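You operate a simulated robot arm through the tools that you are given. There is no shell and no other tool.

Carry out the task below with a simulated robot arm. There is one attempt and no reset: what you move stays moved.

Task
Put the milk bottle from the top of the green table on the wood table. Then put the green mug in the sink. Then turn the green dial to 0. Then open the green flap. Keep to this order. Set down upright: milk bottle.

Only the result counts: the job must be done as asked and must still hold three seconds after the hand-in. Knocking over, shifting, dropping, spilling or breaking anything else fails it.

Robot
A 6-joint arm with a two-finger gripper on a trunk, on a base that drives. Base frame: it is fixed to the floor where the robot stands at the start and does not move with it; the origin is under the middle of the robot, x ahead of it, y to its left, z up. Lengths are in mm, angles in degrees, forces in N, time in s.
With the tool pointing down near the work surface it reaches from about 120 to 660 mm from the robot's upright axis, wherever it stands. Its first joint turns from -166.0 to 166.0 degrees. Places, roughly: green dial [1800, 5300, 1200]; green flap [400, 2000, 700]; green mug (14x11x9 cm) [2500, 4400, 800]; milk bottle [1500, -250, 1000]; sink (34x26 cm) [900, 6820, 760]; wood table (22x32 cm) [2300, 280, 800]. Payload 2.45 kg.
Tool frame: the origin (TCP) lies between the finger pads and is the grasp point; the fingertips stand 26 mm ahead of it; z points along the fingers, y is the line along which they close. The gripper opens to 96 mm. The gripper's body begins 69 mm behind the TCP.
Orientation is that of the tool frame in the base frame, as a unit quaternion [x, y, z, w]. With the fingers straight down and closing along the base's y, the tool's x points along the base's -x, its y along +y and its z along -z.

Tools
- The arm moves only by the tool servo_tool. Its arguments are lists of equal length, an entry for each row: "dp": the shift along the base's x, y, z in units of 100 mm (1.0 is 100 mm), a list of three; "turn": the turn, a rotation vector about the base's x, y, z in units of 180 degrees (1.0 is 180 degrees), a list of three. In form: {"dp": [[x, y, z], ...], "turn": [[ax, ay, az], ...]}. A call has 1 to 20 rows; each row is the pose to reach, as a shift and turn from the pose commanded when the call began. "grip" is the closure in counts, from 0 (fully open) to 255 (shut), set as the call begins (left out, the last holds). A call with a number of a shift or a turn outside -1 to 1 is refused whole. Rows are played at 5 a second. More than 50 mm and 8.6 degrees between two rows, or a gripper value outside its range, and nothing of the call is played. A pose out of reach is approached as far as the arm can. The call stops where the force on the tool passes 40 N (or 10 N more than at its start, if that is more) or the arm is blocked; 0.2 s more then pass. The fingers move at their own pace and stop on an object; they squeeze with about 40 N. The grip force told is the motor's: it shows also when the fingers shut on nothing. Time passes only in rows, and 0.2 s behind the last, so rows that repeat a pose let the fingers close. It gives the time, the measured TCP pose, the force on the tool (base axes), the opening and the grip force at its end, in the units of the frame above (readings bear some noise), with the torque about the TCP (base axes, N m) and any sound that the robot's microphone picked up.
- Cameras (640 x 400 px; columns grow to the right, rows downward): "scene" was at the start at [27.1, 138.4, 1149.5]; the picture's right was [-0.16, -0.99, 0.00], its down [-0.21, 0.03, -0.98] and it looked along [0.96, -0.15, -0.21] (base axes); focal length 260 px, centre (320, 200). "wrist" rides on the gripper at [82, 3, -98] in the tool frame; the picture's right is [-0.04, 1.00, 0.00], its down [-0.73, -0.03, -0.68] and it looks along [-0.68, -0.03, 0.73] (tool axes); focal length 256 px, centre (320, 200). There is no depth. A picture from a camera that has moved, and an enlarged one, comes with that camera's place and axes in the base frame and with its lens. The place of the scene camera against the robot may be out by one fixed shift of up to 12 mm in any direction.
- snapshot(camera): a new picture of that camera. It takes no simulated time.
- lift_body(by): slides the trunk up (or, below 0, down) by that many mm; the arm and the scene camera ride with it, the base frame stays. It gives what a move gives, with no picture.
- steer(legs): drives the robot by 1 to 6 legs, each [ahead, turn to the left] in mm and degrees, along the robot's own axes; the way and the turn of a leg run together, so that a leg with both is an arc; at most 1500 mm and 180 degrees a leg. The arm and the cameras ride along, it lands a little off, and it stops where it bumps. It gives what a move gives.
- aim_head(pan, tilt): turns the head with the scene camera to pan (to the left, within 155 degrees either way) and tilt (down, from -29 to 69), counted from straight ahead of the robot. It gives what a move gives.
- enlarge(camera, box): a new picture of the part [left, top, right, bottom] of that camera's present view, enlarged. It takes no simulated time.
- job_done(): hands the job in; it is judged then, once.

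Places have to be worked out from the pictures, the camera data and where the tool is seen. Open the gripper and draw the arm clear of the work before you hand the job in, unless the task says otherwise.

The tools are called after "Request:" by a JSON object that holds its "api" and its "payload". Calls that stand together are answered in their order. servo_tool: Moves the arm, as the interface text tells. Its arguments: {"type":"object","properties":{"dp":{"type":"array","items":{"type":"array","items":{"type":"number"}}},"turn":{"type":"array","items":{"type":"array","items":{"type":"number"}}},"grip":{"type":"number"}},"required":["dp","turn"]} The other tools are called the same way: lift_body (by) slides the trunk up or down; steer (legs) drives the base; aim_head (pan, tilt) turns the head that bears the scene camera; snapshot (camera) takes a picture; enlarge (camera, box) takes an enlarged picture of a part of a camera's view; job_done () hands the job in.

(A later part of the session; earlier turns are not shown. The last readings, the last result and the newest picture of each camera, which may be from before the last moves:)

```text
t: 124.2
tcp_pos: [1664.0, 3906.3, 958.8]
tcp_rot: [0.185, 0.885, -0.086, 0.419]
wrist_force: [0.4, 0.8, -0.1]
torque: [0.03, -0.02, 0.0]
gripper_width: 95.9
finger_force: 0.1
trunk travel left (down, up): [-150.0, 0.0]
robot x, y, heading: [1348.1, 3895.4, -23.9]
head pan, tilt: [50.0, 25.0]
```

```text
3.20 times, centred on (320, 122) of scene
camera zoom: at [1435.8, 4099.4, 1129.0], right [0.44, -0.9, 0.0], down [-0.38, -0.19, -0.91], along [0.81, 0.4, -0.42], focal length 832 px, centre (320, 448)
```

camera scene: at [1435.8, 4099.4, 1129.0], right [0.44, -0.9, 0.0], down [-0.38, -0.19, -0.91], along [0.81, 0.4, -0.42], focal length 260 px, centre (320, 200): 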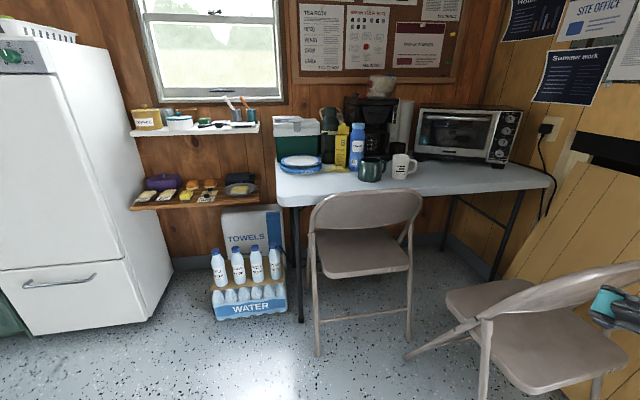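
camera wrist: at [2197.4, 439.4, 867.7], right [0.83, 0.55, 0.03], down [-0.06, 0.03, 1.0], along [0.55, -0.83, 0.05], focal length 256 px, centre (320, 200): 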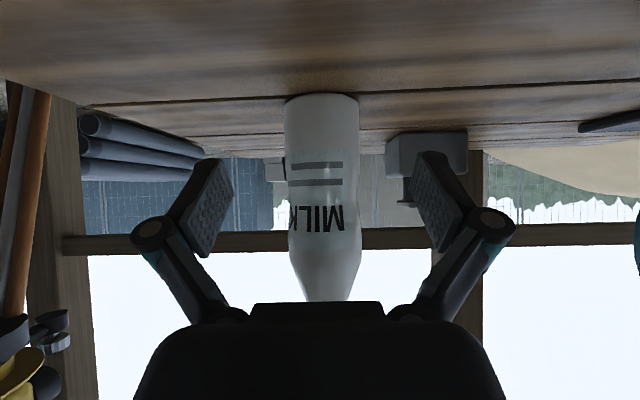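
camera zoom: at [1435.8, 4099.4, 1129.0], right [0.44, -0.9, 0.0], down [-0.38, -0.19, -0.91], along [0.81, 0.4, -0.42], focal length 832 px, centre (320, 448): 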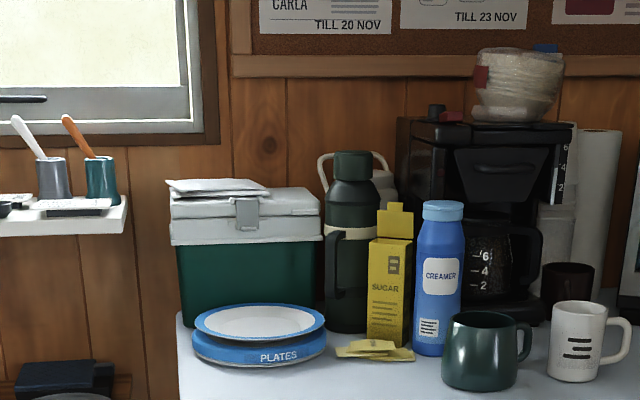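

I can now place things: table top z≈735, mug body ≈101 mm across at about (2481, 4371), rim z≈822; chair back top ≈785. The body is too wide for the gripper, so I'll pinch its left wall (one finger inside) with the tool pointing down. First turn the tool back to straight down here.

Request:
{"api": "servo_tool", "payload": {"dp": [[0, 0, 0], [0, 0, 0], [0, 0, 0], [0, 0, 0], [0, 0, 0], [0, 0, 0]], "turn": [[0.0185, 0.0424, 0], [0.037, 0.0849, 0], [0.0555, 0.1273, 0], [0.074, 0.1698, 0], [0.0925, 0.2122, 0], [0.111, 0.2547, 0]]}}

Request:
{"api": "steer", "payload": {"legs": [[0, 48.5], [560, 0]]}}

Request:
{"api": "aim_head", "payload": {"pan": -20, "tilt": 45}}

Request:
{"api": "snapshot", "payload": {"camera": "scene"}}

Request:
{"api": "aim_head", "payload": {"pan": 20, "tilt": 30}}

Request:
{"api": "snapshot", "payload": {"camera": "scene"}}

```text
t: 125.6
tcp_pos: [1663.7, 3907.9, 959.6]
tcp_rot: [0.204, 0.979, -0.001, 0.005]
wrist_force: [-0.4, -0.5, 0.8]
torque: [0.0, -0.07, 0.02]
gripper_width: 96.1
finger_force: 0.0
trunk travel left (down, up): [-150.0, 0.0]
robot x, y, heading: [1348.8, 3893.5, -23.7]
head pan, tilt: [50.0, 25.0]
```

```text
t: 130.9
tcp_pos: [2052.6, 4368.0, 958.8]
tcp_rot: [-0.213, 0.977, 0.001, 0.006]
wrist_force: [0.0, -0.2, -0.3]
torque: [-0.01, -0.01, -0.01]
gripper_width: 96.0
finger_force: 0.0
trunk travel left (down, up): [-150.0, 0.0]
robot x, y, heading: [1855.4, 4123.0, 24.2]
head pan, tilt: [50.0, 25.0]
```

```text
t: 132.3
tcp_pos: [2053.6, 4368.4, 958.8]
tcp_rot: [-0.213, 0.977, 0.001, 0.005]
wrist_force: [-0.4, -0.3, 0.1]
torque: [0.0, 0.0, -0.01]
gripper_width: 95.9
finger_force: 0.1
trunk travel left (down, up): [-150.0, 0.0]
robot x, y, heading: [1853.7, 4126.3, 24.4]
head pan, tilt: [-20.0, 45.0]
```

```text
taken
camera scene: at [1808.9, 4244.8, 1098.4], right [0.08, -1.0, 0.0], down [-0.7, -0.06, -0.71], along [0.71, 0.06, -0.71], focal length 260 px, centre (320, 200)
```

scene: 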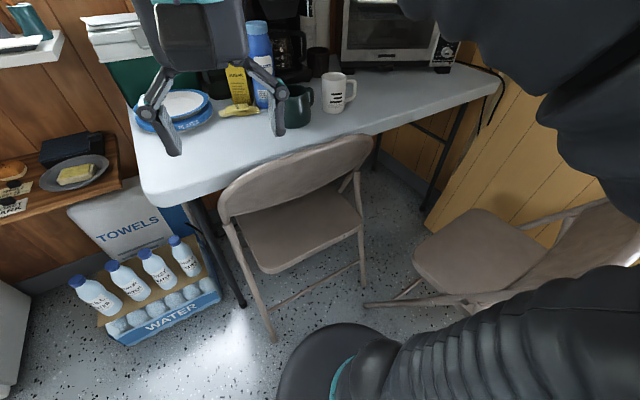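

```text
t: 133.4
tcp_pos: [2052.7, 4367.4, 959.9]
tcp_rot: [-0.213, 0.977, 0.001, 0.006]
wrist_force: [-0.6, 0.4, 0.3]
torque: [0.01, 0.04, -0.02]
gripper_width: 96.2
finger_force: 0.0
trunk travel left (down, up): [-150.0, 0.0]
robot x, y, heading: [1850.2, 4122.8, 24.5]
head pan, tilt: [20.0, 30.0]
```

```text
taken
camera scene: at [1792.4, 4301.8, 1120.9], right [0.7, -0.71, 0.0], down [-0.36, -0.35, -0.87], along [0.62, 0.61, -0.5], focal length 260 px, centre (320, 200)
```

scene: 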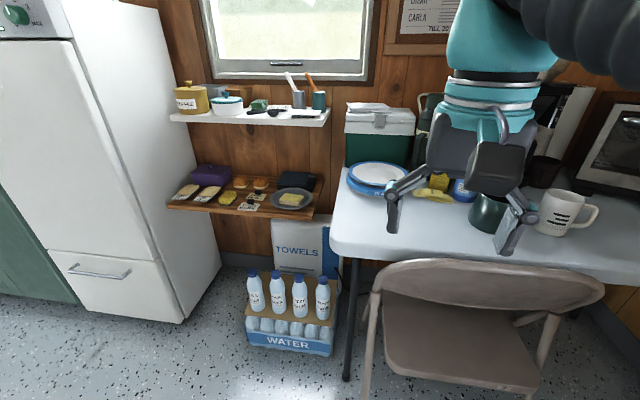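

The positions agree; there is room for the planned stand. I roll the last 95 mm and turn to face the table squarely.

Request:
{"api": "steer", "payload": {"legs": [[95, 0], [0, 9.5]]}}

Request:
{"api": "aim_head", "payload": {"pan": 0, "tilt": 35}}

Request:
{"api": "snapshot", "payload": {"camera": "scene"}}

Request:
{"api": "snapshot", "payload": {"camera": "wrist"}}

```text
t: 134.7
tcp_pos: [2139.7, 4407.9, 959.0]
tcp_rot: [-0.213, 0.977, 0.002, 0.006]
wrist_force: [0.8, -1.2, 0.1]
torque: [0.0, 0.01, -0.02]
gripper_width: 96.3
finger_force: 0.0
trunk travel left (down, up): [-150.0, 0.0]
robot x, y, heading: [1940.2, 4164.4, 24.3]
head pan, tilt: [20.0, 30.0]
stopped in leg 1: the robot was blocked; the commanded pose is now the measured one
```

```text
t: 135.5
tcp_pos: [2140.5, 4406.6, 958.7]
tcp_rot: [-0.213, 0.977, 0.0, 0.007]
wrist_force: [-0.3, 0.1, 0.6]
torque: [0.0, -0.02, 0.02]
gripper_width: 96.3
finger_force: 0.1
trunk travel left (down, up): [-150.0, 0.0]
robot x, y, heading: [1936.6, 4162.3, 24.4]
head pan, tilt: [0.0, 35.0]
```

```text
taken
camera scene: at [1894.8, 4314.4, 1113.2], right [0.41, -0.91, 0.0], down [-0.52, -0.24, -0.82], along [0.75, 0.34, -0.57], focal length 260 px, centre (320, 200)
```

scene: 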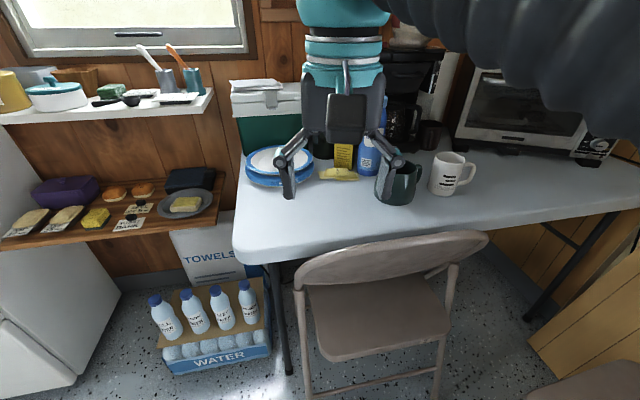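

```text
taken
camera wrist: at [2063.6, 4375.7, 1056.5], right [-0.38, 0.93, 0.0], down [0.67, 0.28, 0.69], along [0.64, 0.26, -0.73], focal length 256 px, centre (320, 200)
```

wrist: 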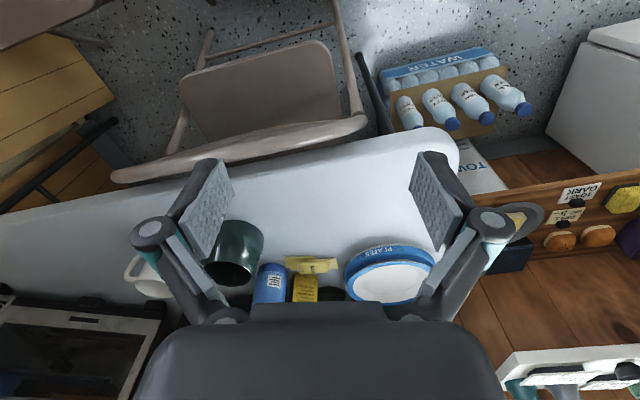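

The base reports it was blocked just at the end of the leg—probably a chair foot. I'll back off 25 mm at once and look down to see what was touched.

Request:
{"api": "steer", "payload": {"legs": [[-25, 0]]}}

Request:
{"api": "aim_head", "payload": {"pan": -10, "tilt": 60}}

Request:
{"api": "snapshot", "payload": {"camera": "scene"}}

Request:
{"api": "aim_head", "payload": {"pan": -20, "tilt": 45}}

Request:
{"api": "snapshot", "payload": {"camera": "scene"}}

```text
t: 136.3
tcp_pos: [2117.2, 4396.6, 959.3]
tcp_rot: [-0.213, 0.977, 0.001, 0.006]
wrist_force: [0.2, 0.3, 0.7]
torque: [0.01, -0.02, 0.01]
gripper_width: 96.1
finger_force: 0.0
trunk travel left (down, up): [-150.0, 0.0]
robot x, y, heading: [1919.4, 4155.8, 24.5]
head pan, tilt: [0.0, 35.0]
```

```text
t: 137.2
tcp_pos: [2116.4, 4396.6, 960.9]
tcp_rot: [-0.213, 0.977, 0.002, 0.006]
wrist_force: [0.4, 0.8, 0.3]
torque: [-0.03, 0.0, -0.02]
gripper_width: 96.1
finger_force: 0.0
trunk travel left (down, up): [-150.0, 0.0]
robot x, y, heading: [1914.0, 4152.6, 24.8]
head pan, tilt: [-10.0, 60.0]
```

```text
taken
camera scene: at [1856.3, 4284.2, 1078.9], right [0.25, -0.97, 0.0], down [-0.84, -0.22, -0.5], along [0.48, 0.12, -0.87], focal length 260 px, centre (320, 200)
```

scene: 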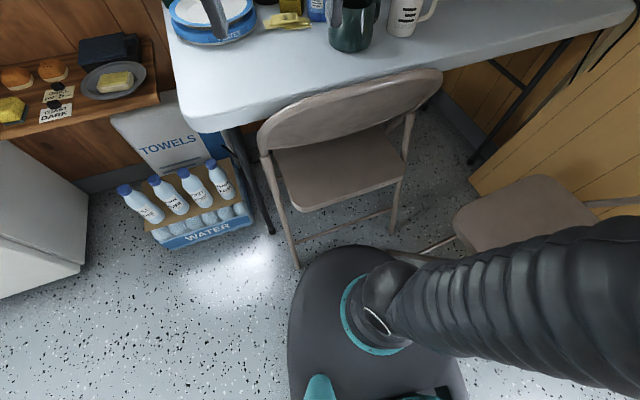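

```text
t: 138.0
tcp_pos: [2117.2, 4398.1, 957.9]
tcp_rot: [-0.213, 0.977, 0.002, 0.006]
wrist_force: [0.1, 0.5, -0.1]
torque: [-0.01, -0.02, 0.02]
gripper_width: 96.3
finger_force: 0.1
trunk travel left (down, up): [-150.0, 0.0]
robot x, y, heading: [1917.1, 4153.0, 24.4]
head pan, tilt: [-20.0, 45.0]
```

```text
taken
camera scene: at [1872.8, 4273.9, 1098.3], right [0.08, -1.0, 0.0], down [-0.71, -0.06, -0.71], along [0.7, 0.05, -0.71], focal length 260 px, centre (320, 200)
```

scene: 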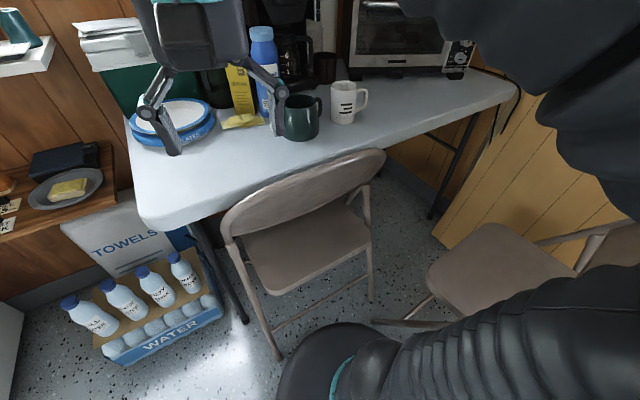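

Nothing visibly moved (chair feet measure at the same spots). From this spot the mug's left wall is ~595 mm from the robot axis, within reach, so I leave the base here and extend the arm over the chair back toward the mug.

Request:
{"api": "servo_tool", "payload": {"dp": [[0.4, 0.0, 0], [0.8, 0.0, 0]], "turn": [[0, 0, 0], [0, 0, 0]]}}

Request:
{"api": "servo_tool", "payload": {"dp": [[0.4, 0.0, -0.1], [0.8, 0.0, -0.15]], "turn": [[0, 0, 0], [0, 0, 0]]}}

Request:
{"api": "snapshot", "payload": {"camera": "wrist"}}

Request:
{"api": "snapshot", "payload": {"camera": "scene"}}

```text
t: 138.6
tcp_pos: [2196.8, 4396.1, 959.5]
tcp_rot: [-0.213, 0.977, 0.001, 0.006]
wrist_force: [-0.2, 0.1, 0.8]
torque: [0.01, -0.04, 0.0]
gripper_width: 96.1
finger_force: 0.1
trunk travel left (down, up): [-150.0, 0.0]
robot x, y, heading: [1918.4, 4156.3, 24.3]
head pan, tilt: [-20.0, 45.0]
```

```text
t: 139.2
tcp_pos: [2276.3, 4396.2, 945.4]
tcp_rot: [-0.213, 0.977, 0.001, 0.007]
wrist_force: [-1.0, -0.3, 0.9]
torque: [-0.01, -0.03, -0.03]
gripper_width: 96.0
finger_force: 0.1
trunk travel left (down, up): [-150.0, 0.0]
robot x, y, heading: [1918.9, 4152.5, 24.4]
head pan, tilt: [-20.0, 45.0]
```

```text
taken
camera wrist: at [2199.5, 4364.7, 1042.7], right [-0.38, 0.93, 0.0], down [0.67, 0.28, 0.69], along [0.64, 0.26, -0.73], focal length 256 px, centre (320, 200)
```

wrist: 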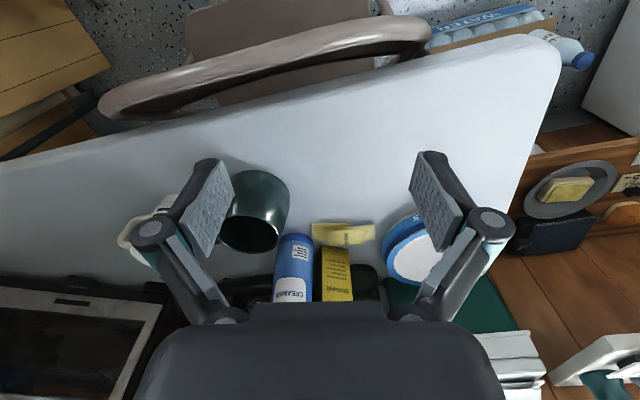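

```text
taken
camera scene: at [1872.5, 4273.7, 1098.4], right [0.08, -1.0, 0.0], down [-0.7, -0.05, -0.71], along [0.71, 0.05, -0.71], focal length 260 px, centre (320, 200)
```

scene: 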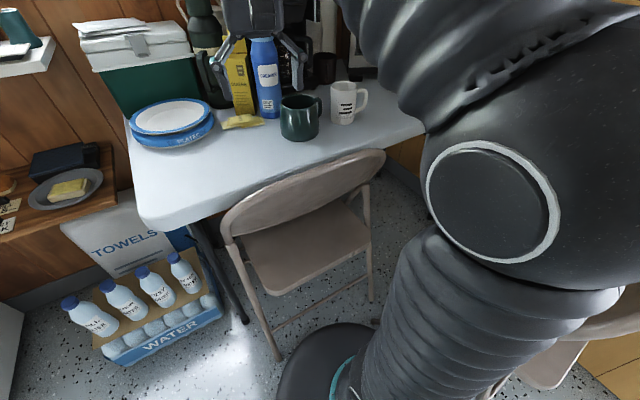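

Mug measured at (2477, 4378), rim ≈822. I move above its left wall (≈(2457, 4421)) at z≈925 and check alignment.

Request:
{"api": "servo_tool", "payload": {"dp": [[0.45, 0.06, -0.05], [0.9, 0.12, -0.1]], "turn": [[0, 0, 0], [0, 0, 0]]}}

Request:
{"api": "servo_tool", "payload": {"dp": [[0.45, 0.06, -0.05], [0.9, 0.13, -0.1]], "turn": [[0, 0, 0], [0, 0, 0]]}}

Request:
{"api": "snapshot", "payload": {"camera": "wrist"}}

Request:
{"api": "enlarge", "payload": {"camera": "scene", "box": [180, 0, 420, 160]}}

```text
t: 139.8
tcp_pos: [2366.2, 4407.2, 935.3]
tcp_rot: [-0.214, 0.977, 0.001, 0.008]
wrist_force: [-1.0, 0.5, 1.0]
torque: [0.01, -0.08, -0.03]
gripper_width: 96.1
finger_force: 0.1
trunk travel left (down, up): [-150.0, 0.0]
robot x, y, heading: [1915.9, 4148.3, 24.3]
head pan, tilt: [-20.0, 45.0]
```

```text
t: 140.4
tcp_pos: [2457.4, 4422.1, 923.4]
tcp_rot: [-0.213, 0.977, 0.001, 0.007]
wrist_force: [-1.5, -0.2, 1.2]
torque: [0.01, -0.06, -0.02]
gripper_width: 96.1
finger_force: 0.0
trunk travel left (down, up): [-150.0, 0.0]
robot x, y, heading: [1916.9, 4151.6, 24.3]
head pan, tilt: [-20.0, 45.0]
```

```text
taken
camera wrist: at [2380.5, 4390.5, 1021.9], right [-0.38, 0.93, 0.0], down [0.67, 0.28, 0.69], along [0.64, 0.26, -0.72], focal length 256 px, centre (320, 200)
```

wrist: 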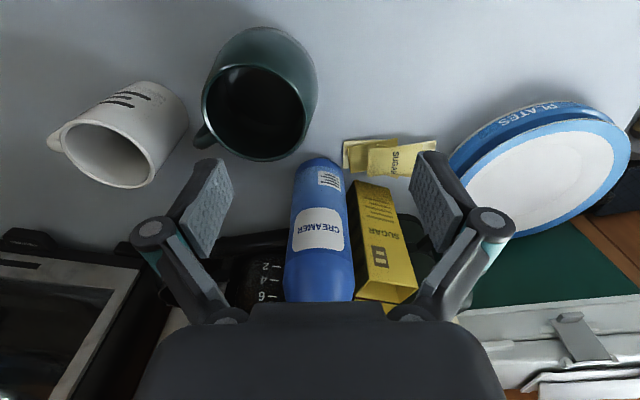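

```text
2.50 times, centred on (300, 80) of scene
camera zoom: at [1872.4, 4273.7, 1098.4], right [0.08, -1.0, 0.0], down [-0.7, -0.05, -0.71], along [0.71, 0.05, -0.71], focal length 650 px, centre (370, 500)
```

zoom: 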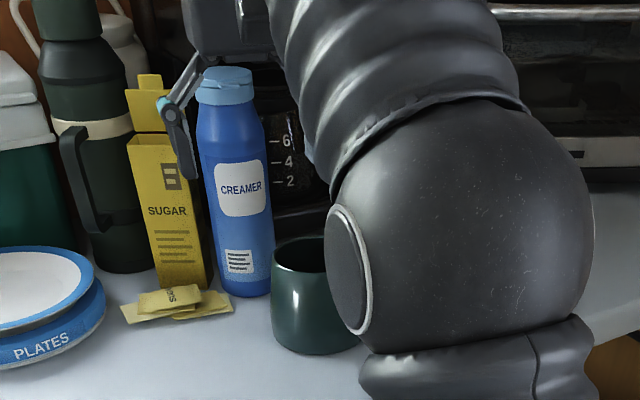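

The rim centre is ≈(2484, 4376), z≈819, so the left wall is ~6 mm off the TCP centre. I correct that while lowering to just above the rim.

Request:
{"api": "servo_tool", "payload": {"dp": [[0.045, -0.06, -0.3], [0.045, -0.06, -0.68]], "turn": [[0, 0, 0], [0, 0, 0]]}}

Request:
{"api": "snapshot", "payload": {"camera": "wrist"}}

Request:
{"api": "snapshot", "payload": {"camera": "scene"}}

```text
t: 141.0
tcp_pos: [2461.4, 4416.3, 856.5]
tcp_rot: [-0.213, 0.977, 0.001, 0.006]
wrist_force: [-0.5, 0.6, 0.1]
torque: [0.03, -0.03, 0.02]
gripper_width: 95.9
finger_force: 0.1
trunk travel left (down, up): [-150.0, 0.0]
robot x, y, heading: [1916.3, 4155.0, 24.2]
head pan, tilt: [-20.0, 45.0]
```

```text
taken
camera wrist: at [2385.2, 4384.2, 953.1], right [-0.38, 0.93, 0.0], down [0.67, 0.28, 0.69], along [0.64, 0.26, -0.73], focal length 256 px, centre (320, 200)
```

wrist: 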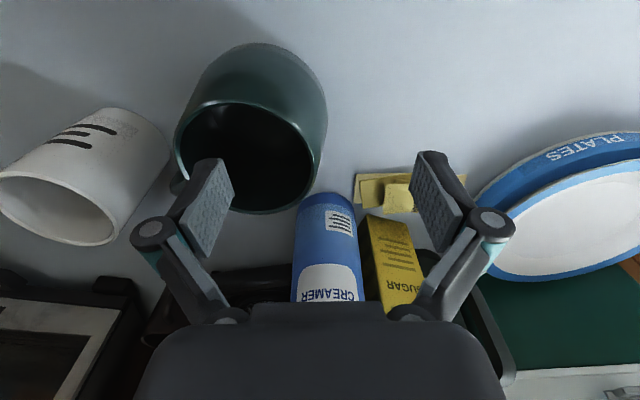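

```text
taken
camera scene: at [1872.8, 4273.8, 1098.4], right [0.08, -1.0, 0.0], down [-0.7, -0.05, -0.71], along [0.71, 0.05, -0.71], focal length 260 px, centre (320, 200)
```

scene: 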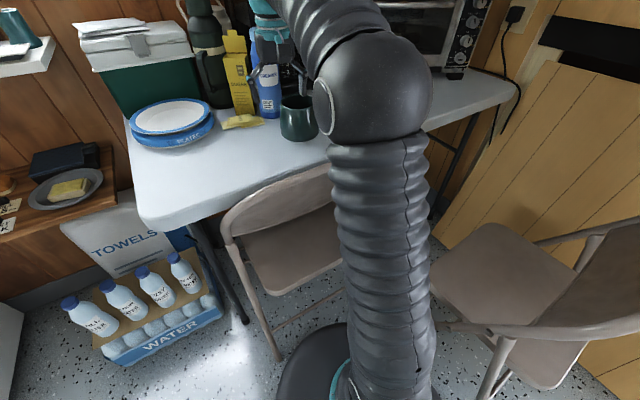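

The rim centre computes to (2484, 4376): its left wall is right at the TCP centre and the inner finger is well inside. I lower 47 mm so one finger goes inside the mug.

Request:
{"api": "servo_tool", "payload": {"dp": [[0, 0, -0.16], [0, 0, -0.32], [0, 0, -0.47]], "turn": [[0, 0, 0], [0, 0, 0], [0, 0, 0]]}}

Request:
{"api": "snapshot", "payload": {"camera": "wrist"}}

Request:
{"api": "enlarge", "payload": {"camera": "scene", "box": [180, 0, 420, 160]}}

```text
t: 141.8
tcp_pos: [2461.5, 4416.5, 809.0]
tcp_rot: [-0.214, 0.977, 0.001, 0.006]
wrist_force: [-0.3, 0.8, -0.3]
torque: [0.0, 0.02, -0.01]
gripper_width: 95.8
finger_force: 0.1
trunk travel left (down, up): [-150.0, 0.0]
robot x, y, heading: [1913.9, 4153.3, 24.2]
head pan, tilt: [-20.0, 45.0]
```

```text
taken
camera wrist: at [2385.2, 4384.4, 905.9], right [-0.38, 0.93, 0.0], down [0.67, 0.28, 0.69], along [0.64, 0.26, -0.73], focal length 256 px, centre (320, 200)
```

wrist: 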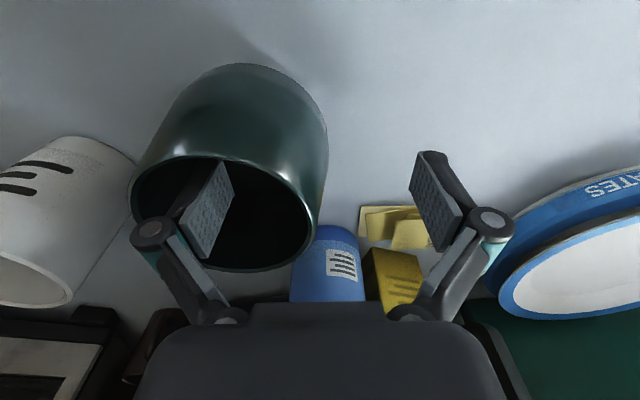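

```text
2.50 times, centred on (300, 80) of scene
camera zoom: at [1872.9, 4273.8, 1098.4], right [0.08, -1.0, 0.0], down [-0.7, -0.05, -0.71], along [0.7, 0.05, -0.71], focal length 650 px, centre (370, 500)
```

zoom: 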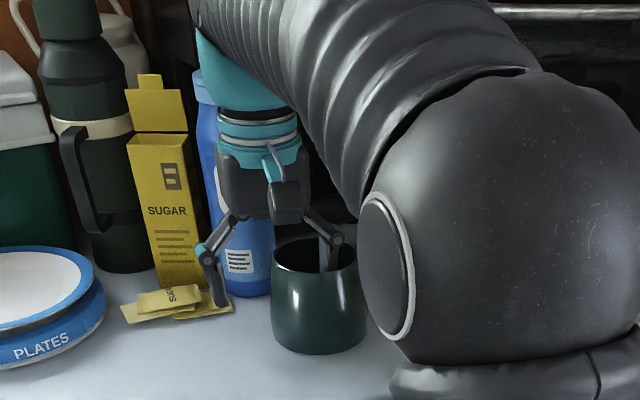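

The inner finger is inside the mug with its wall midway between the pads. I close the gripper on the wall.

Request:
{"api": "servo_tool", "payload": {"dp": [[0, 0, 0], [0, 0, 0], [0, 0, 0], [0, 0, 0], [0, 0, 0], [0, 0, 0]], "turn": [[0, 0, 0], [0, 0, 0], [0, 0, 0], [0, 0, 0], [0, 0, 0], [0, 0, 0]], "grip": 255}}

Request:
{"api": "snapshot", "payload": {"camera": "wrist"}}

Request:
{"api": "enlarge", "payload": {"camera": "scene", "box": [180, 0, 420, 160]}}

```text
t: 143.2
tcp_pos: [2461.4, 4415.1, 809.0]
tcp_rot: [-0.214, 0.977, 0.001, 0.005]
wrist_force: [-0.6, -0.3, -2.4]
torque: [0.13, 0.08, -0.01]
gripper_width: 6.3
finger_force: 32.2
trunk travel left (down, up): [-150.0, 0.0]
robot x, y, heading: [1913.8, 4153.4, 24.5]
head pan, tilt: [-20.0, 45.0]
```

```text
taken
camera wrist: at [2385.3, 4384.5, 906.0], right [-0.38, 0.93, 0.0], down [0.67, 0.28, 0.69], along [0.64, 0.26, -0.73], focal length 256 px, centre (320, 200)
```

wrist: 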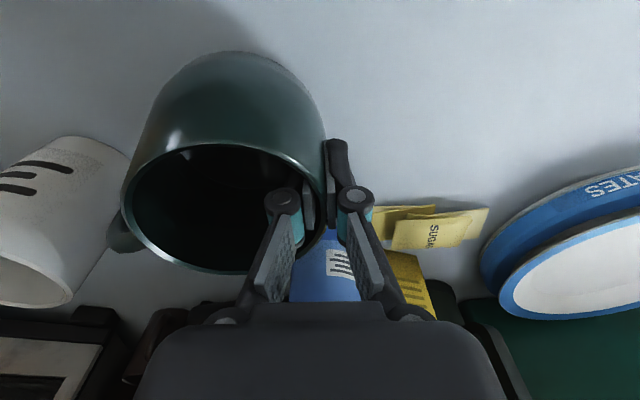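

```text
2.50 times, centred on (300, 80) of scene
camera zoom: at [1873.0, 4273.9, 1098.3], right [0.08, -1.0, 0.0], down [-0.71, -0.05, -0.71], along [0.7, 0.05, -0.71], focal length 650 px, centre (370, 500)
```

zoom: 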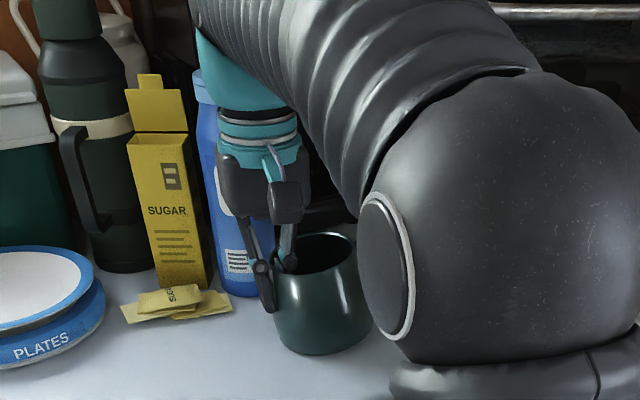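

Wall pinched (6.3 mm, 32 N). I lift straight up 30 mm and check.

Request:
{"api": "servo_tool", "payload": {"dp": [[0, 0, 0.07], [0, 0, 0.15], [0, 0, 0.3]], "turn": [[0, 0, 0], [0, 0, 0], [0, 0, 0]]}}

Request:
{"api": "snapshot", "payload": {"camera": "wrist"}}

Request:
{"api": "enlarge", "payload": {"camera": "scene", "box": [180, 0, 420, 160]}}

```text
t: 144.0
tcp_pos: [2461.3, 4415.5, 839.5]
tcp_rot: [-0.214, 0.977, 0.002, 0.005]
wrist_force: [0.3, -0.3, -3.3]
torque: [0.09, 0.07, 0.0]
gripper_width: 6.0
finger_force: 32.7
trunk travel left (down, up): [-150.0, 0.0]
robot x, y, heading: [1913.9, 4155.6, 24.4]
head pan, tilt: [-20.0, 45.0]
```

```text
taken
camera wrist: at [2385.0, 4384.0, 936.3], right [-0.38, 0.93, 0.0], down [0.67, 0.28, 0.69], along [0.64, 0.26, -0.73], focal length 256 px, centre (320, 200)
```

wrist: 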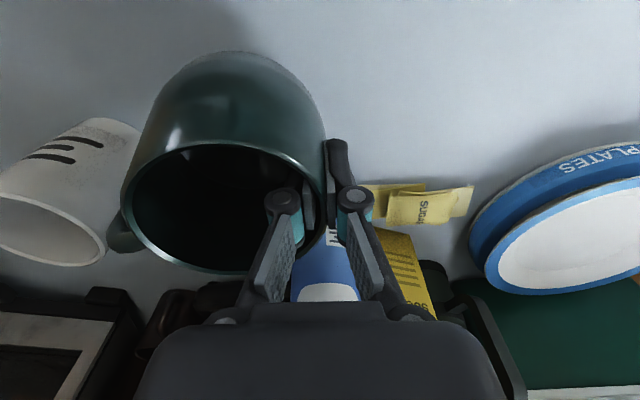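

```text
2.50 times, centred on (300, 80) of scene
camera zoom: at [1873.1, 4273.9, 1098.3], right [0.08, -1.0, 0.0], down [-0.71, -0.05, -0.71], along [0.7, 0.05, -0.71], focal length 650 px, centre (370, 500)
```

zoom: 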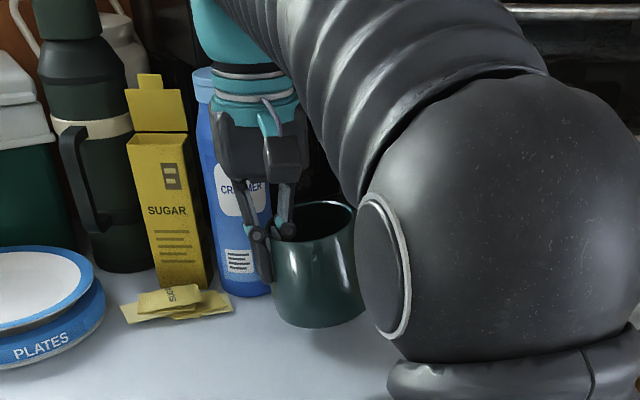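

The mug is held firmly off the table. I raise it to carry height and then back the robot straight away from the table with the arm extended, so the mug clears the chair back.

Request:
{"api": "servo_tool", "payload": {"dp": [[0, 0, 0.3], [0, 0, 0.6], [-0.1, -0.05, 0.85]], "turn": [[0, 0, 0], [0, 0, 0], [0, 0, 0]]}}

Request:
{"api": "steer", "payload": {"legs": [[-300, 0]]}}

Request:
{"api": "snapshot", "payload": {"camera": "wrist"}}

Request:
{"api": "snapshot", "payload": {"camera": "scene"}}

```text
t: 144.8
tcp_pos: [2451.4, 4410.6, 923.8]
tcp_rot: [-0.213, 0.977, 0.001, 0.005]
wrist_force: [0.7, 0.5, -3.0]
torque: [0.12, 0.06, -0.04]
gripper_width: 6.1
finger_force: 32.7
trunk travel left (down, up): [-150.0, 0.0]
robot x, y, heading: [1913.5, 4151.1, 24.3]
head pan, tilt: [-20.0, 45.0]
```

```text
t: 146.8
tcp_pos: [2178.7, 4285.2, 924.2]
tcp_rot: [-0.211, 0.978, 0.001, 0.005]
wrist_force: [0.4, -1.0, -3.2]
torque: [0.12, 0.11, 0.03]
gripper_width: 6.0
finger_force: 32.1
trunk travel left (down, up): [-150.0, 0.0]
robot x, y, heading: [1642.0, 4030.7, 24.4]
head pan, tilt: [-20.0, 45.0]
```

```text
taken
camera wrist: at [2102.3, 4253.7, 1021.4], right [-0.38, 0.93, 0.0], down [0.67, 0.27, 0.69], along [0.64, 0.26, -0.73], focal length 256 px, centre (320, 200)
```

wrist: 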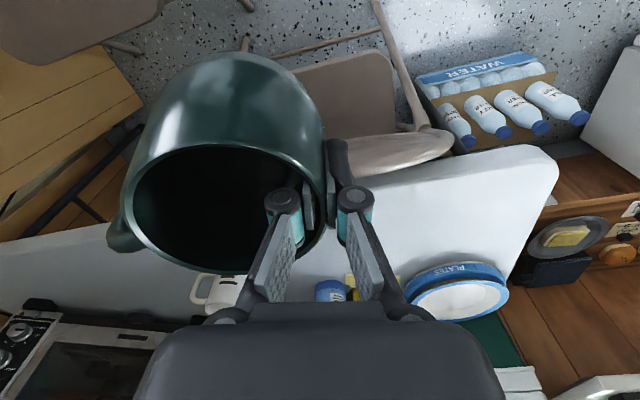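

```text
taken
camera scene: at [1599.9, 4150.6, 1098.3], right [0.07, -1.0, 0.0], down [-0.71, -0.05, -0.71], along [0.71, 0.05, -0.71], focal length 260 px, centre (320, 200)
```

scene: 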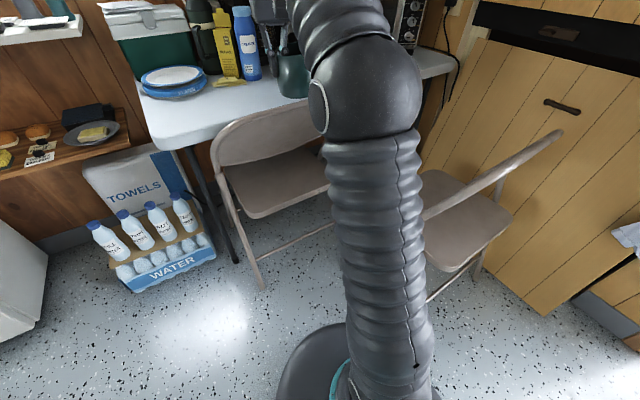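

Clear of the table; the white mug and others stand undisturbed. I back up 250 mm more, then draw the arm in by 100 mm and check mug-to-arm clearance.

Request:
{"api": "steer", "payload": {"legs": [[-250, 0]]}}

Request:
{"api": "servo_tool", "payload": {"dp": [[-0.3, -0.14, 0.05], [-0.6, -0.28, 0.1], [-0.9, -0.42, 0.15]], "turn": [[0, 0, 0], [0, 0, 0], [0, 0, 0]]}}

Request:
{"api": "aim_head", "payload": {"pan": 0, "tilt": 35}}

Request:
{"api": "snapshot", "payload": {"camera": "scene"}}

Request:
{"api": "aim_head", "payload": {"pan": 85, "tilt": 15}}

Request:
{"api": "snapshot", "payload": {"camera": "scene"}}

```text
t: 148.7
tcp_pos: [1951.6, 4182.8, 922.9]
tcp_rot: [-0.211, 0.977, 0.0, 0.005]
wrist_force: [-1.1, 0.2, -3.2]
torque: [0.13, 0.1, 0.01]
gripper_width: 6.3
finger_force: 32.2
trunk travel left (down, up): [-150.0, 0.0]
robot x, y, heading: [1416.5, 3926.5, 24.0]
head pan, tilt: [-20.0, 45.0]
```

```text
t: 149.5
tcp_pos: [1862.8, 4139.0, 939.0]
tcp_rot: [-0.211, 0.978, 0.001, 0.005]
wrist_force: [0.3, 1.6, -3.9]
torque: [0.11, 0.09, 0.03]
gripper_width: 6.1
finger_force: 33.1
trunk travel left (down, up): [-150.0, 0.0]
robot x, y, heading: [1417.1, 3926.5, 24.3]
head pan, tilt: [-20.0, 45.0]
```

```text
t: 150.3
tcp_pos: [1862.5, 4139.9, 939.1]
tcp_rot: [-0.211, 0.978, 0.001, 0.006]
wrist_force: [0.7, 0.7, -3.2]
torque: [0.12, 0.04, 0.03]
gripper_width: 6.1
finger_force: 32.7
trunk travel left (down, up): [-150.0, 0.0]
robot x, y, heading: [1416.6, 3928.8, 24.3]
head pan, tilt: [0.0, 35.0]
```

```text
taken
camera scene: at [1371.6, 4078.7, 1113.1], right [0.41, -0.91, 0.0], down [-0.52, -0.23, -0.82], along [0.75, 0.33, -0.57], focal length 260 px, centre (320, 200)
```

scene: 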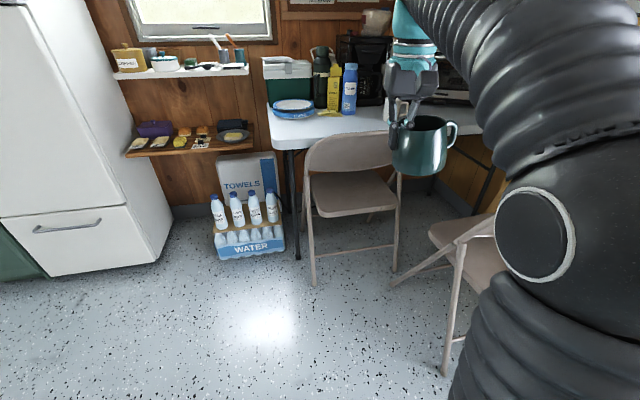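

```text
t: 151.9
tcp_pos: [1861.6, 4140.4, 940.5]
tcp_rot: [-0.211, 0.978, 0.002, 0.005]
wrist_force: [-0.3, 1.2, -2.4]
torque: [0.12, 0.08, 0.02]
gripper_width: 6.0
finger_force: 32.7
trunk travel left (down, up): [-150.0, 0.0]
robot x, y, heading: [1415.8, 3929.2, 24.1]
head pan, tilt: [85.0, 15.0]
```

```text
taken
camera scene: at [1260.7, 4131.1, 1145.1], right [0.95, 0.33, 0.0], down [0.08, -0.24, -0.97], along [-0.32, 0.91, -0.26], focal length 260 px, centre (320, 200)
```

scene: 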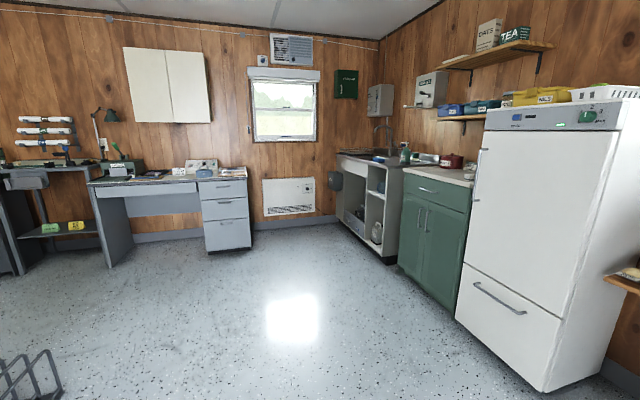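

Clear view of the kitchen: fridge with the dial, green cupboard, then the sink unit in the far corner. I turn left and drive toward the sink area, stopping about 900 mm short to look.

Request:
{"api": "steer", "payload": {"legs": [[0, 85], [1000, 0], [1000, 0]]}}

Request:
{"api": "aim_head", "payload": {"pan": -40, "tilt": 20}}

Request:
{"api": "snapshot", "payload": {"camera": "scene"}}

Request:
{"api": "aim_head", "payload": {"pan": 20, "tilt": 20}}

Request:
{"api": "snapshot", "payload": {"camera": "scene"}}

```text
t: 165.5
tcp_pos: [654.6, 6309.1, 940.1]
tcp_rot: [0.806, -0.592, -0.004, -0.003]
wrist_force: [0.7, 0.0, -2.8]
torque: [-0.07, 0.12, 0.0]
gripper_width: 6.0
finger_force: 32.3
trunk travel left (down, up): [-150.0, 0.0]
robot x, y, heading: [809.4, 5840.2, 107.4]
head pan, tilt: [85.0, 15.0]
```

```text
t: 167.5
tcp_pos: [655.4, 6307.0, 938.9]
tcp_rot: [0.807, -0.591, -0.004, -0.003]
wrist_force: [-0.1, 0.1, -2.4]
torque: [-0.09, 0.1, 0.0]
gripper_width: 5.9
finger_force: 32.6
trunk travel left (down, up): [-150.0, 0.0]
robot x, y, heading: [812.0, 5839.2, 107.3]
head pan, tilt: [-40.0, 20.0]
```

```text
taken
camera scene: at [710.3, 5817.6, 1137.0], right [0.92, -0.39, 0.0], down [-0.13, -0.32, -0.94], along [0.36, 0.87, -0.34], focal length 260 px, centre (320, 200)
```

scene: 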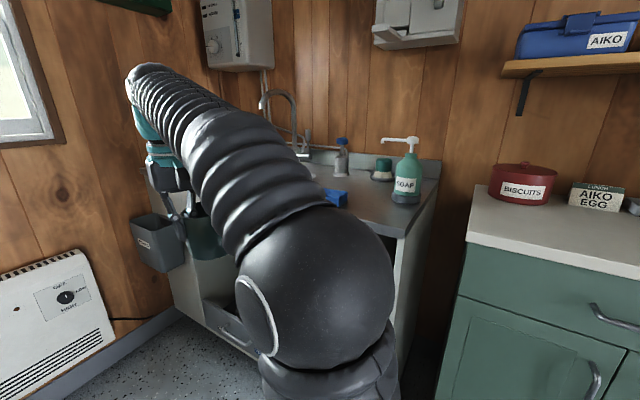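

```text
t: 168.8
tcp_pos: [654.2, 6310.2, 939.4]
tcp_rot: [0.806, -0.592, -0.004, -0.003]
wrist_force: [-0.9, 0.3, -3.2]
torque: [-0.04, 0.16, -0.01]
gripper_width: 5.8
finger_force: 32.8
trunk travel left (down, up): [-150.0, 0.0]
robot x, y, heading: [813.0, 5843.7, 107.4]
head pan, tilt: [20.0, 20.0]
```

```text
taken
camera scene: at [618.0, 5805.8, 1137.0], right [0.8, 0.6, 0.0], down [0.21, -0.27, -0.94], along [-0.57, 0.75, -0.34], focal length 260 px, centre (320, 200)
```

scene: 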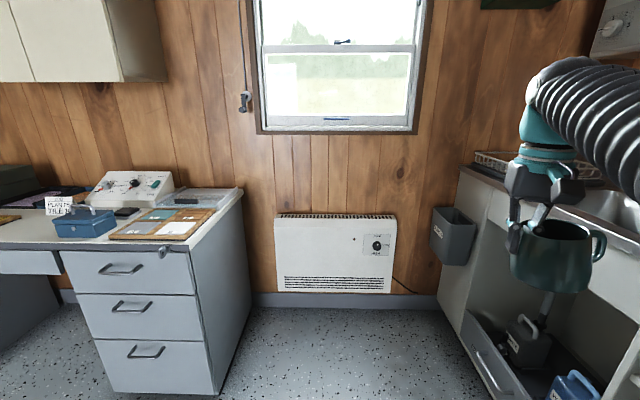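

The arm hides the basin in this pose. I raise the mug a bit and turn the robot left so the arm points away, then look at the sink.

Request:
{"api": "servo_tool", "payload": {"dp": [[0, 0, 0.2], [0, 0, 0.4]], "turn": [[0, 0, 0], [0, 0, 0]]}}

Request:
{"api": "steer", "payload": {"legs": [[0, 75]]}}

Request:
{"api": "aim_head", "payload": {"pan": -100, "tilt": 20}}

Request:
{"api": "snapshot", "payload": {"camera": "scene"}}

Request:
{"api": "enlarge", "payload": {"camera": "scene", "box": [220, 60, 460, 210]}}

```text
t: 169.4
tcp_pos: [654.0, 6308.7, 980.5]
tcp_rot: [0.806, -0.592, -0.004, -0.003]
wrist_force: [0.1, 1.5, -2.3]
torque: [-0.06, 0.14, -0.01]
gripper_width: 6.4
finger_force: 32.1
trunk travel left (down, up): [-150.0, 0.0]
robot x, y, heading: [811.8, 5843.6, 107.4]
head pan, tilt: [20.0, 20.0]
```

```text
t: 173.1
tcp_pos: [318.5, 5805.8, 980.6]
tcp_rot: [1.0, 0.027, -0.005, 0.001]
wrist_force: [0.5, -0.7, -3.3]
torque: [-0.12, -0.01, 0.0]
gripper_width: 6.0
finger_force: 32.4
trunk travel left (down, up): [-150.0, 0.0]
robot x, y, heading: [813.6, 5837.6, -177.3]
head pan, tilt: [20.0, 20.0]
```

```text
t: 175.1
tcp_pos: [320.2, 5805.6, 980.0]
tcp_rot: [1.0, 0.027, -0.005, 0.0]
wrist_force: [-0.1, 0.7, -3.1]
torque: [-0.13, -0.04, -0.02]
gripper_width: 6.1
finger_force: 32.7
trunk travel left (down, up): [-150.0, 0.0]
robot x, y, heading: [809.8, 5839.7, -176.9]
head pan, tilt: [-100.0, 20.0]
```

```text
taken
camera scene: at [886.1, 5773.5, 1137.0], right [0.99, -0.12, 0.0], down [-0.04, -0.34, -0.94], along [0.12, 0.93, -0.34], focal length 260 px, centre (320, 200)
```

scene: 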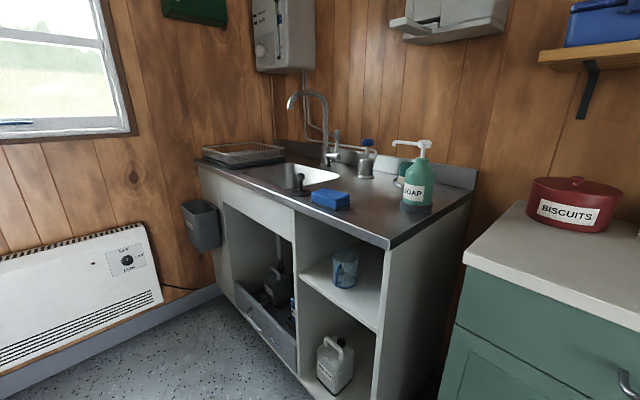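

```text
2.67 times, centred on (340, 135) of scene
camera zoom: at [886.1, 5773.5, 1137.0], right [0.99, -0.12, 0.0], down [-0.04, -0.34, -0.94], along [0.12, 0.93, -0.34], focal length 694 px, centre (267, 373)
```

zoom: 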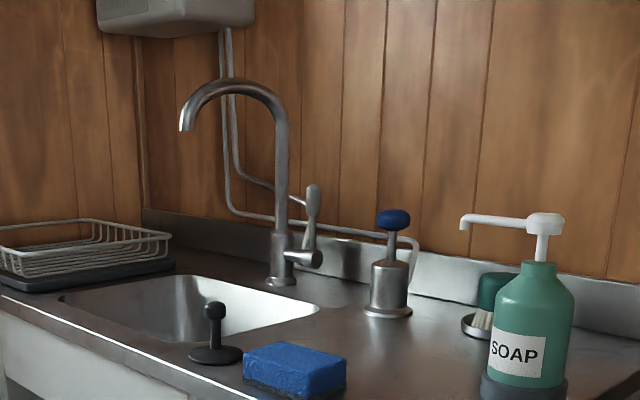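

Now I have the sink: basin centre ≈(888, 6880), rim z≈858, with a gooseneck spout over its middle and a rack on the left. I'll put the mug in the front-left part of the basin. I go to a set-back position facing the sink squarely first.

Request:
{"api": "steer", "payload": {"legs": [[0, -51.3], [860, 0], [0, -95.8]]}}

Request:
{"api": "aim_head", "payload": {"pan": 5, "tilt": 25}}

Request:
{"api": "snapshot", "payload": {"camera": "scene"}}

Request:
{"api": "snapshot", "payload": {"camera": "wrist"}}

```text
t: 181.4
tcp_pos: [-38.3, 6794.8, 982.3]
tcp_rot: [0.91, -0.415, 0.0, 0.0]
wrist_force: [7.8, -11.7, -3.5]
torque: [1.06, 0.96, -0.18]
gripper_width: 6.0
finger_force: 32.6
trunk travel left (down, up): [-150.0, 0.0]
robot x, y, heading: [289.2, 6437.3, 130.9]
head pan, tilt: [-100.0, 20.0]
stopped in leg 2: the force on the tool passed its limit at 97 N (the readings are from after the stop); the commanded pose is now the measured one
```

```text
t: 183.2
tcp_pos: [-36.7, 6796.0, 982.8]
tcp_rot: [0.91, -0.415, -0.002, -0.001]
wrist_force: [13.9, -19.6, -1.4]
torque: [1.89, 1.58, -0.3]
gripper_width: 6.0
finger_force: 32.8
trunk travel left (down, up): [-150.0, 0.0]
robot x, y, heading: [291.1, 6433.2, 130.8]
head pan, tilt: [5.0, 25.0]
```

```text
taken
camera scene: at [140.2, 6343.9, 1129.0], right [0.7, 0.72, 0.0], down [0.3, -0.29, -0.91], along [-0.65, 0.63, -0.42], focal length 260 px, centre (320, 200)
```

scene: 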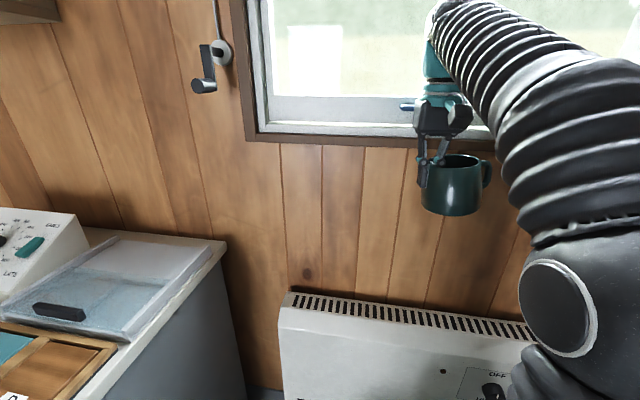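

```text
taken
camera wrist: at [13.8, 6731.4, 1080.5], right [-0.78, -0.63, 0.0], down [-0.46, 0.57, 0.68], along [-0.43, 0.53, -0.73], focal length 256 px, centre (320, 200)
```

wrist: 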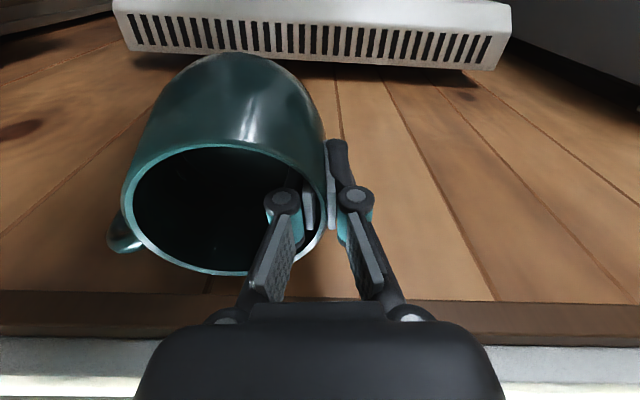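

The gripper touched the far wall/window sill: the wall is nearer than I had estimated. I back straight off 250 mm; the mug is still held.

Request:
{"api": "steer", "payload": {"legs": [[-250, 0]]}}

Request:
{"api": "snapshot", "payload": {"camera": "wrist"}}

Request:
{"api": "aim_head", "payload": {"pan": 40, "tilt": 25}}

Request:
{"api": "snapshot", "payload": {"camera": "scene"}}

Request:
{"api": "aim_head", "payload": {"pan": 5, "tilt": 15}}

Request:
{"api": "snapshot", "payload": {"camera": "scene"}}

```text
t: 185.0
tcp_pos: [125.5, 6607.9, 981.8]
tcp_rot: [0.91, -0.414, -0.002, 0.0]
wrist_force: [-0.1, 0.2, -1.9]
torque: [-0.11, 0.08, -0.02]
gripper_width: 6.0
finger_force: 32.6
trunk travel left (down, up): [-150.0, 0.0]
robot x, y, heading: [456.4, 6243.8, 130.8]
head pan, tilt: [5.0, 25.0]
```

```text
taken
camera wrist: at [176.6, 6543.9, 1079.7], right [-0.78, -0.63, 0.0], down [-0.46, 0.57, 0.68], along [-0.43, 0.53, -0.73], focal length 256 px, centre (320, 200)
```

wrist: 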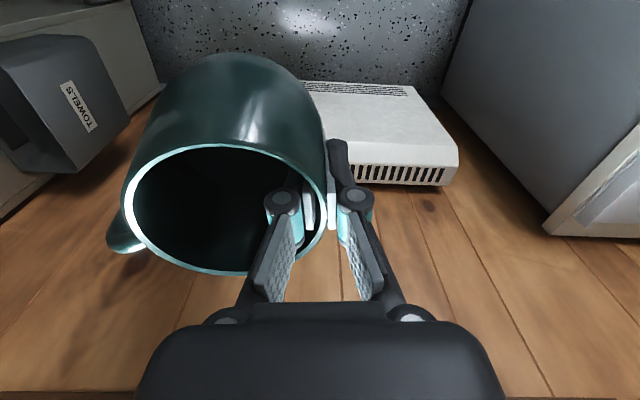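

```text
t: 186.0
tcp_pos: [125.6, 6607.4, 981.9]
tcp_rot: [0.91, -0.415, -0.001, 0.001]
wrist_force: [-0.4, -0.9, -2.4]
torque: [-0.08, 0.08, 0.03]
gripper_width: 5.9
finger_force: 32.3
trunk travel left (down, up): [-150.0, 0.0]
robot x, y, heading: [450.8, 6245.8, 131.0]
head pan, tilt: [40.0, 25.0]
```

```text
taken
camera scene: at [278.3, 6106.9, 1128.9], right [0.16, 0.99, 0.0], down [0.42, -0.07, -0.91], along [-0.89, 0.14, -0.42], focal length 260 px, centre (320, 200)
```

scene: 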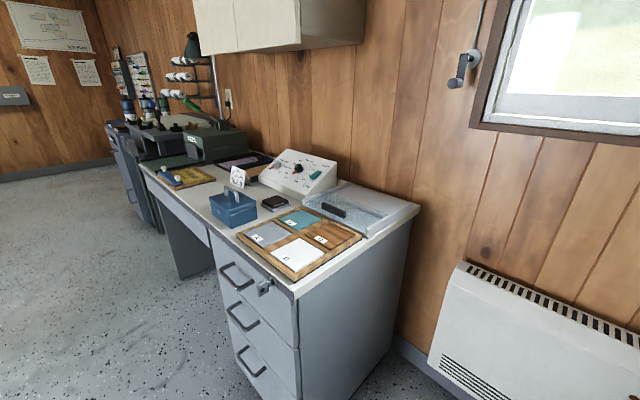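

```text
t: 187.0
tcp_pos: [125.9, 6607.8, 981.8]
tcp_rot: [0.91, -0.415, 0.0, 0.0]
wrist_force: [0.7, 0.2, -3.1]
torque: [-0.08, 0.06, -0.06]
gripper_width: 5.6
finger_force: 32.9
trunk travel left (down, up): [-150.0, 0.0]
robot x, y, heading: [456.1, 6244.9, 131.2]
head pan, tilt: [5.0, 15.0]
```

```text
taken
camera scene: at [302.1, 6157.2, 1145.1], right [0.69, 0.72, 0.0], down [0.19, -0.18, -0.97], along [-0.69, 0.67, -0.26], focal length 260 px, centre (320, 200)
```

scene: 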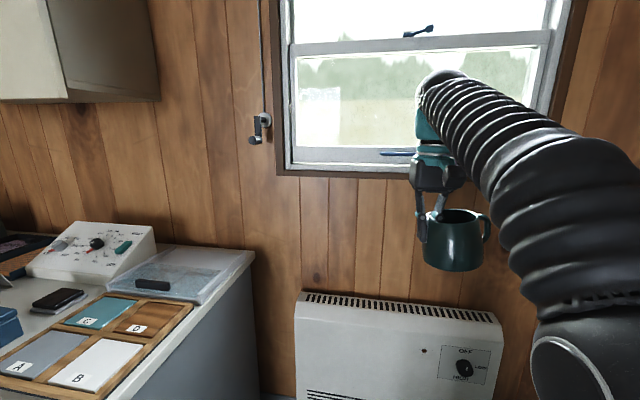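

The wall is at about 536 mm left of the basin centre (measured along the counter), so I re-plan: swing left, roll a little away from the counter, then turn to face the sink from a safe distance.

Request:
{"api": "steer", "payload": {"legs": [[0, 29], [210, 0], [0, -124.5]]}}

Request:
{"api": "aim_head", "payload": {"pan": 0, "tilt": 20}}

Request:
{"api": "snapshot", "payload": {"camera": "scene"}}

Request:
{"api": "snapshot", "payload": {"camera": "wrist"}}

```text
t: 195.3
tcp_pos: [651.5, 6608.0, 981.9]
tcp_rot: [-0.301, 0.954, 0.001, 0.001]
wrist_force: [-0.3, 0.1, -3.4]
torque: [0.1, 0.08, -0.02]
gripper_width: 5.7
finger_force: 32.6
trunk travel left (down, up): [-150.0, 0.0]
robot x, y, heading: [255.8, 6317.4, 35.2]
head pan, tilt: [5.0, 15.0]
```

```text
t: 195.9
tcp_pos: [650.4, 6608.1, 981.2]
tcp_rot: [-0.302, 0.953, 0.0, 0.001]
wrist_force: [0.9, 1.0, -2.5]
torque: [0.11, 0.07, 0.04]
gripper_width: 6.0
finger_force: 32.7
trunk travel left (down, up): [-150.0, 0.0]
robot x, y, heading: [260.4, 6315.9, 35.2]
head pan, tilt: [0.0, 20.0]
```

```text
taken
camera scene: at [188.5, 6461.3, 1137.0], right [0.58, -0.82, 0.0], down [-0.28, -0.2, -0.94], along [0.77, 0.54, -0.34], focal length 260 px, centre (320, 200)
```

scene: 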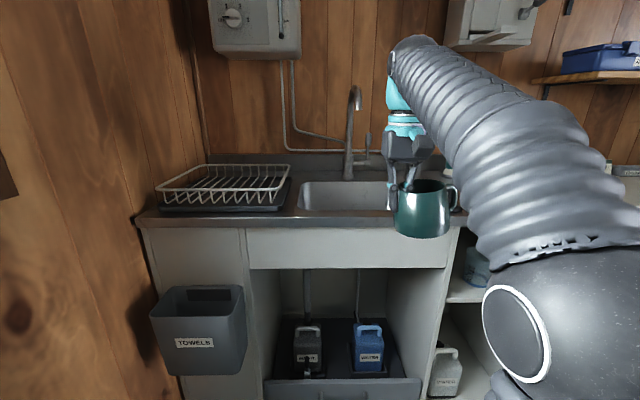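

```text
taken
camera wrist: at [582.4, 6563.7, 1079.6], right [-0.54, 0.84, 0.0], down [0.62, 0.4, 0.68], along [0.57, 0.37, -0.73], focal length 256 px, centre (320, 200)
```

wrist: 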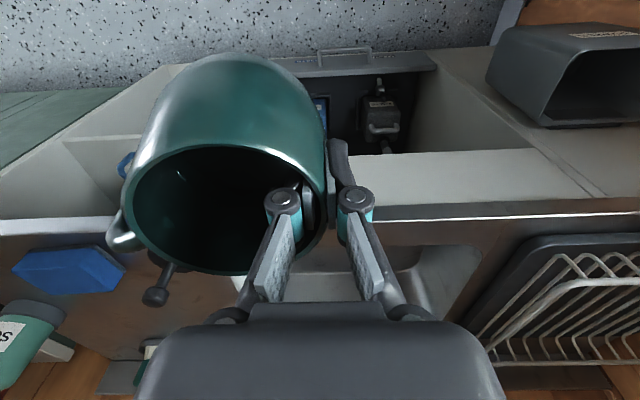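

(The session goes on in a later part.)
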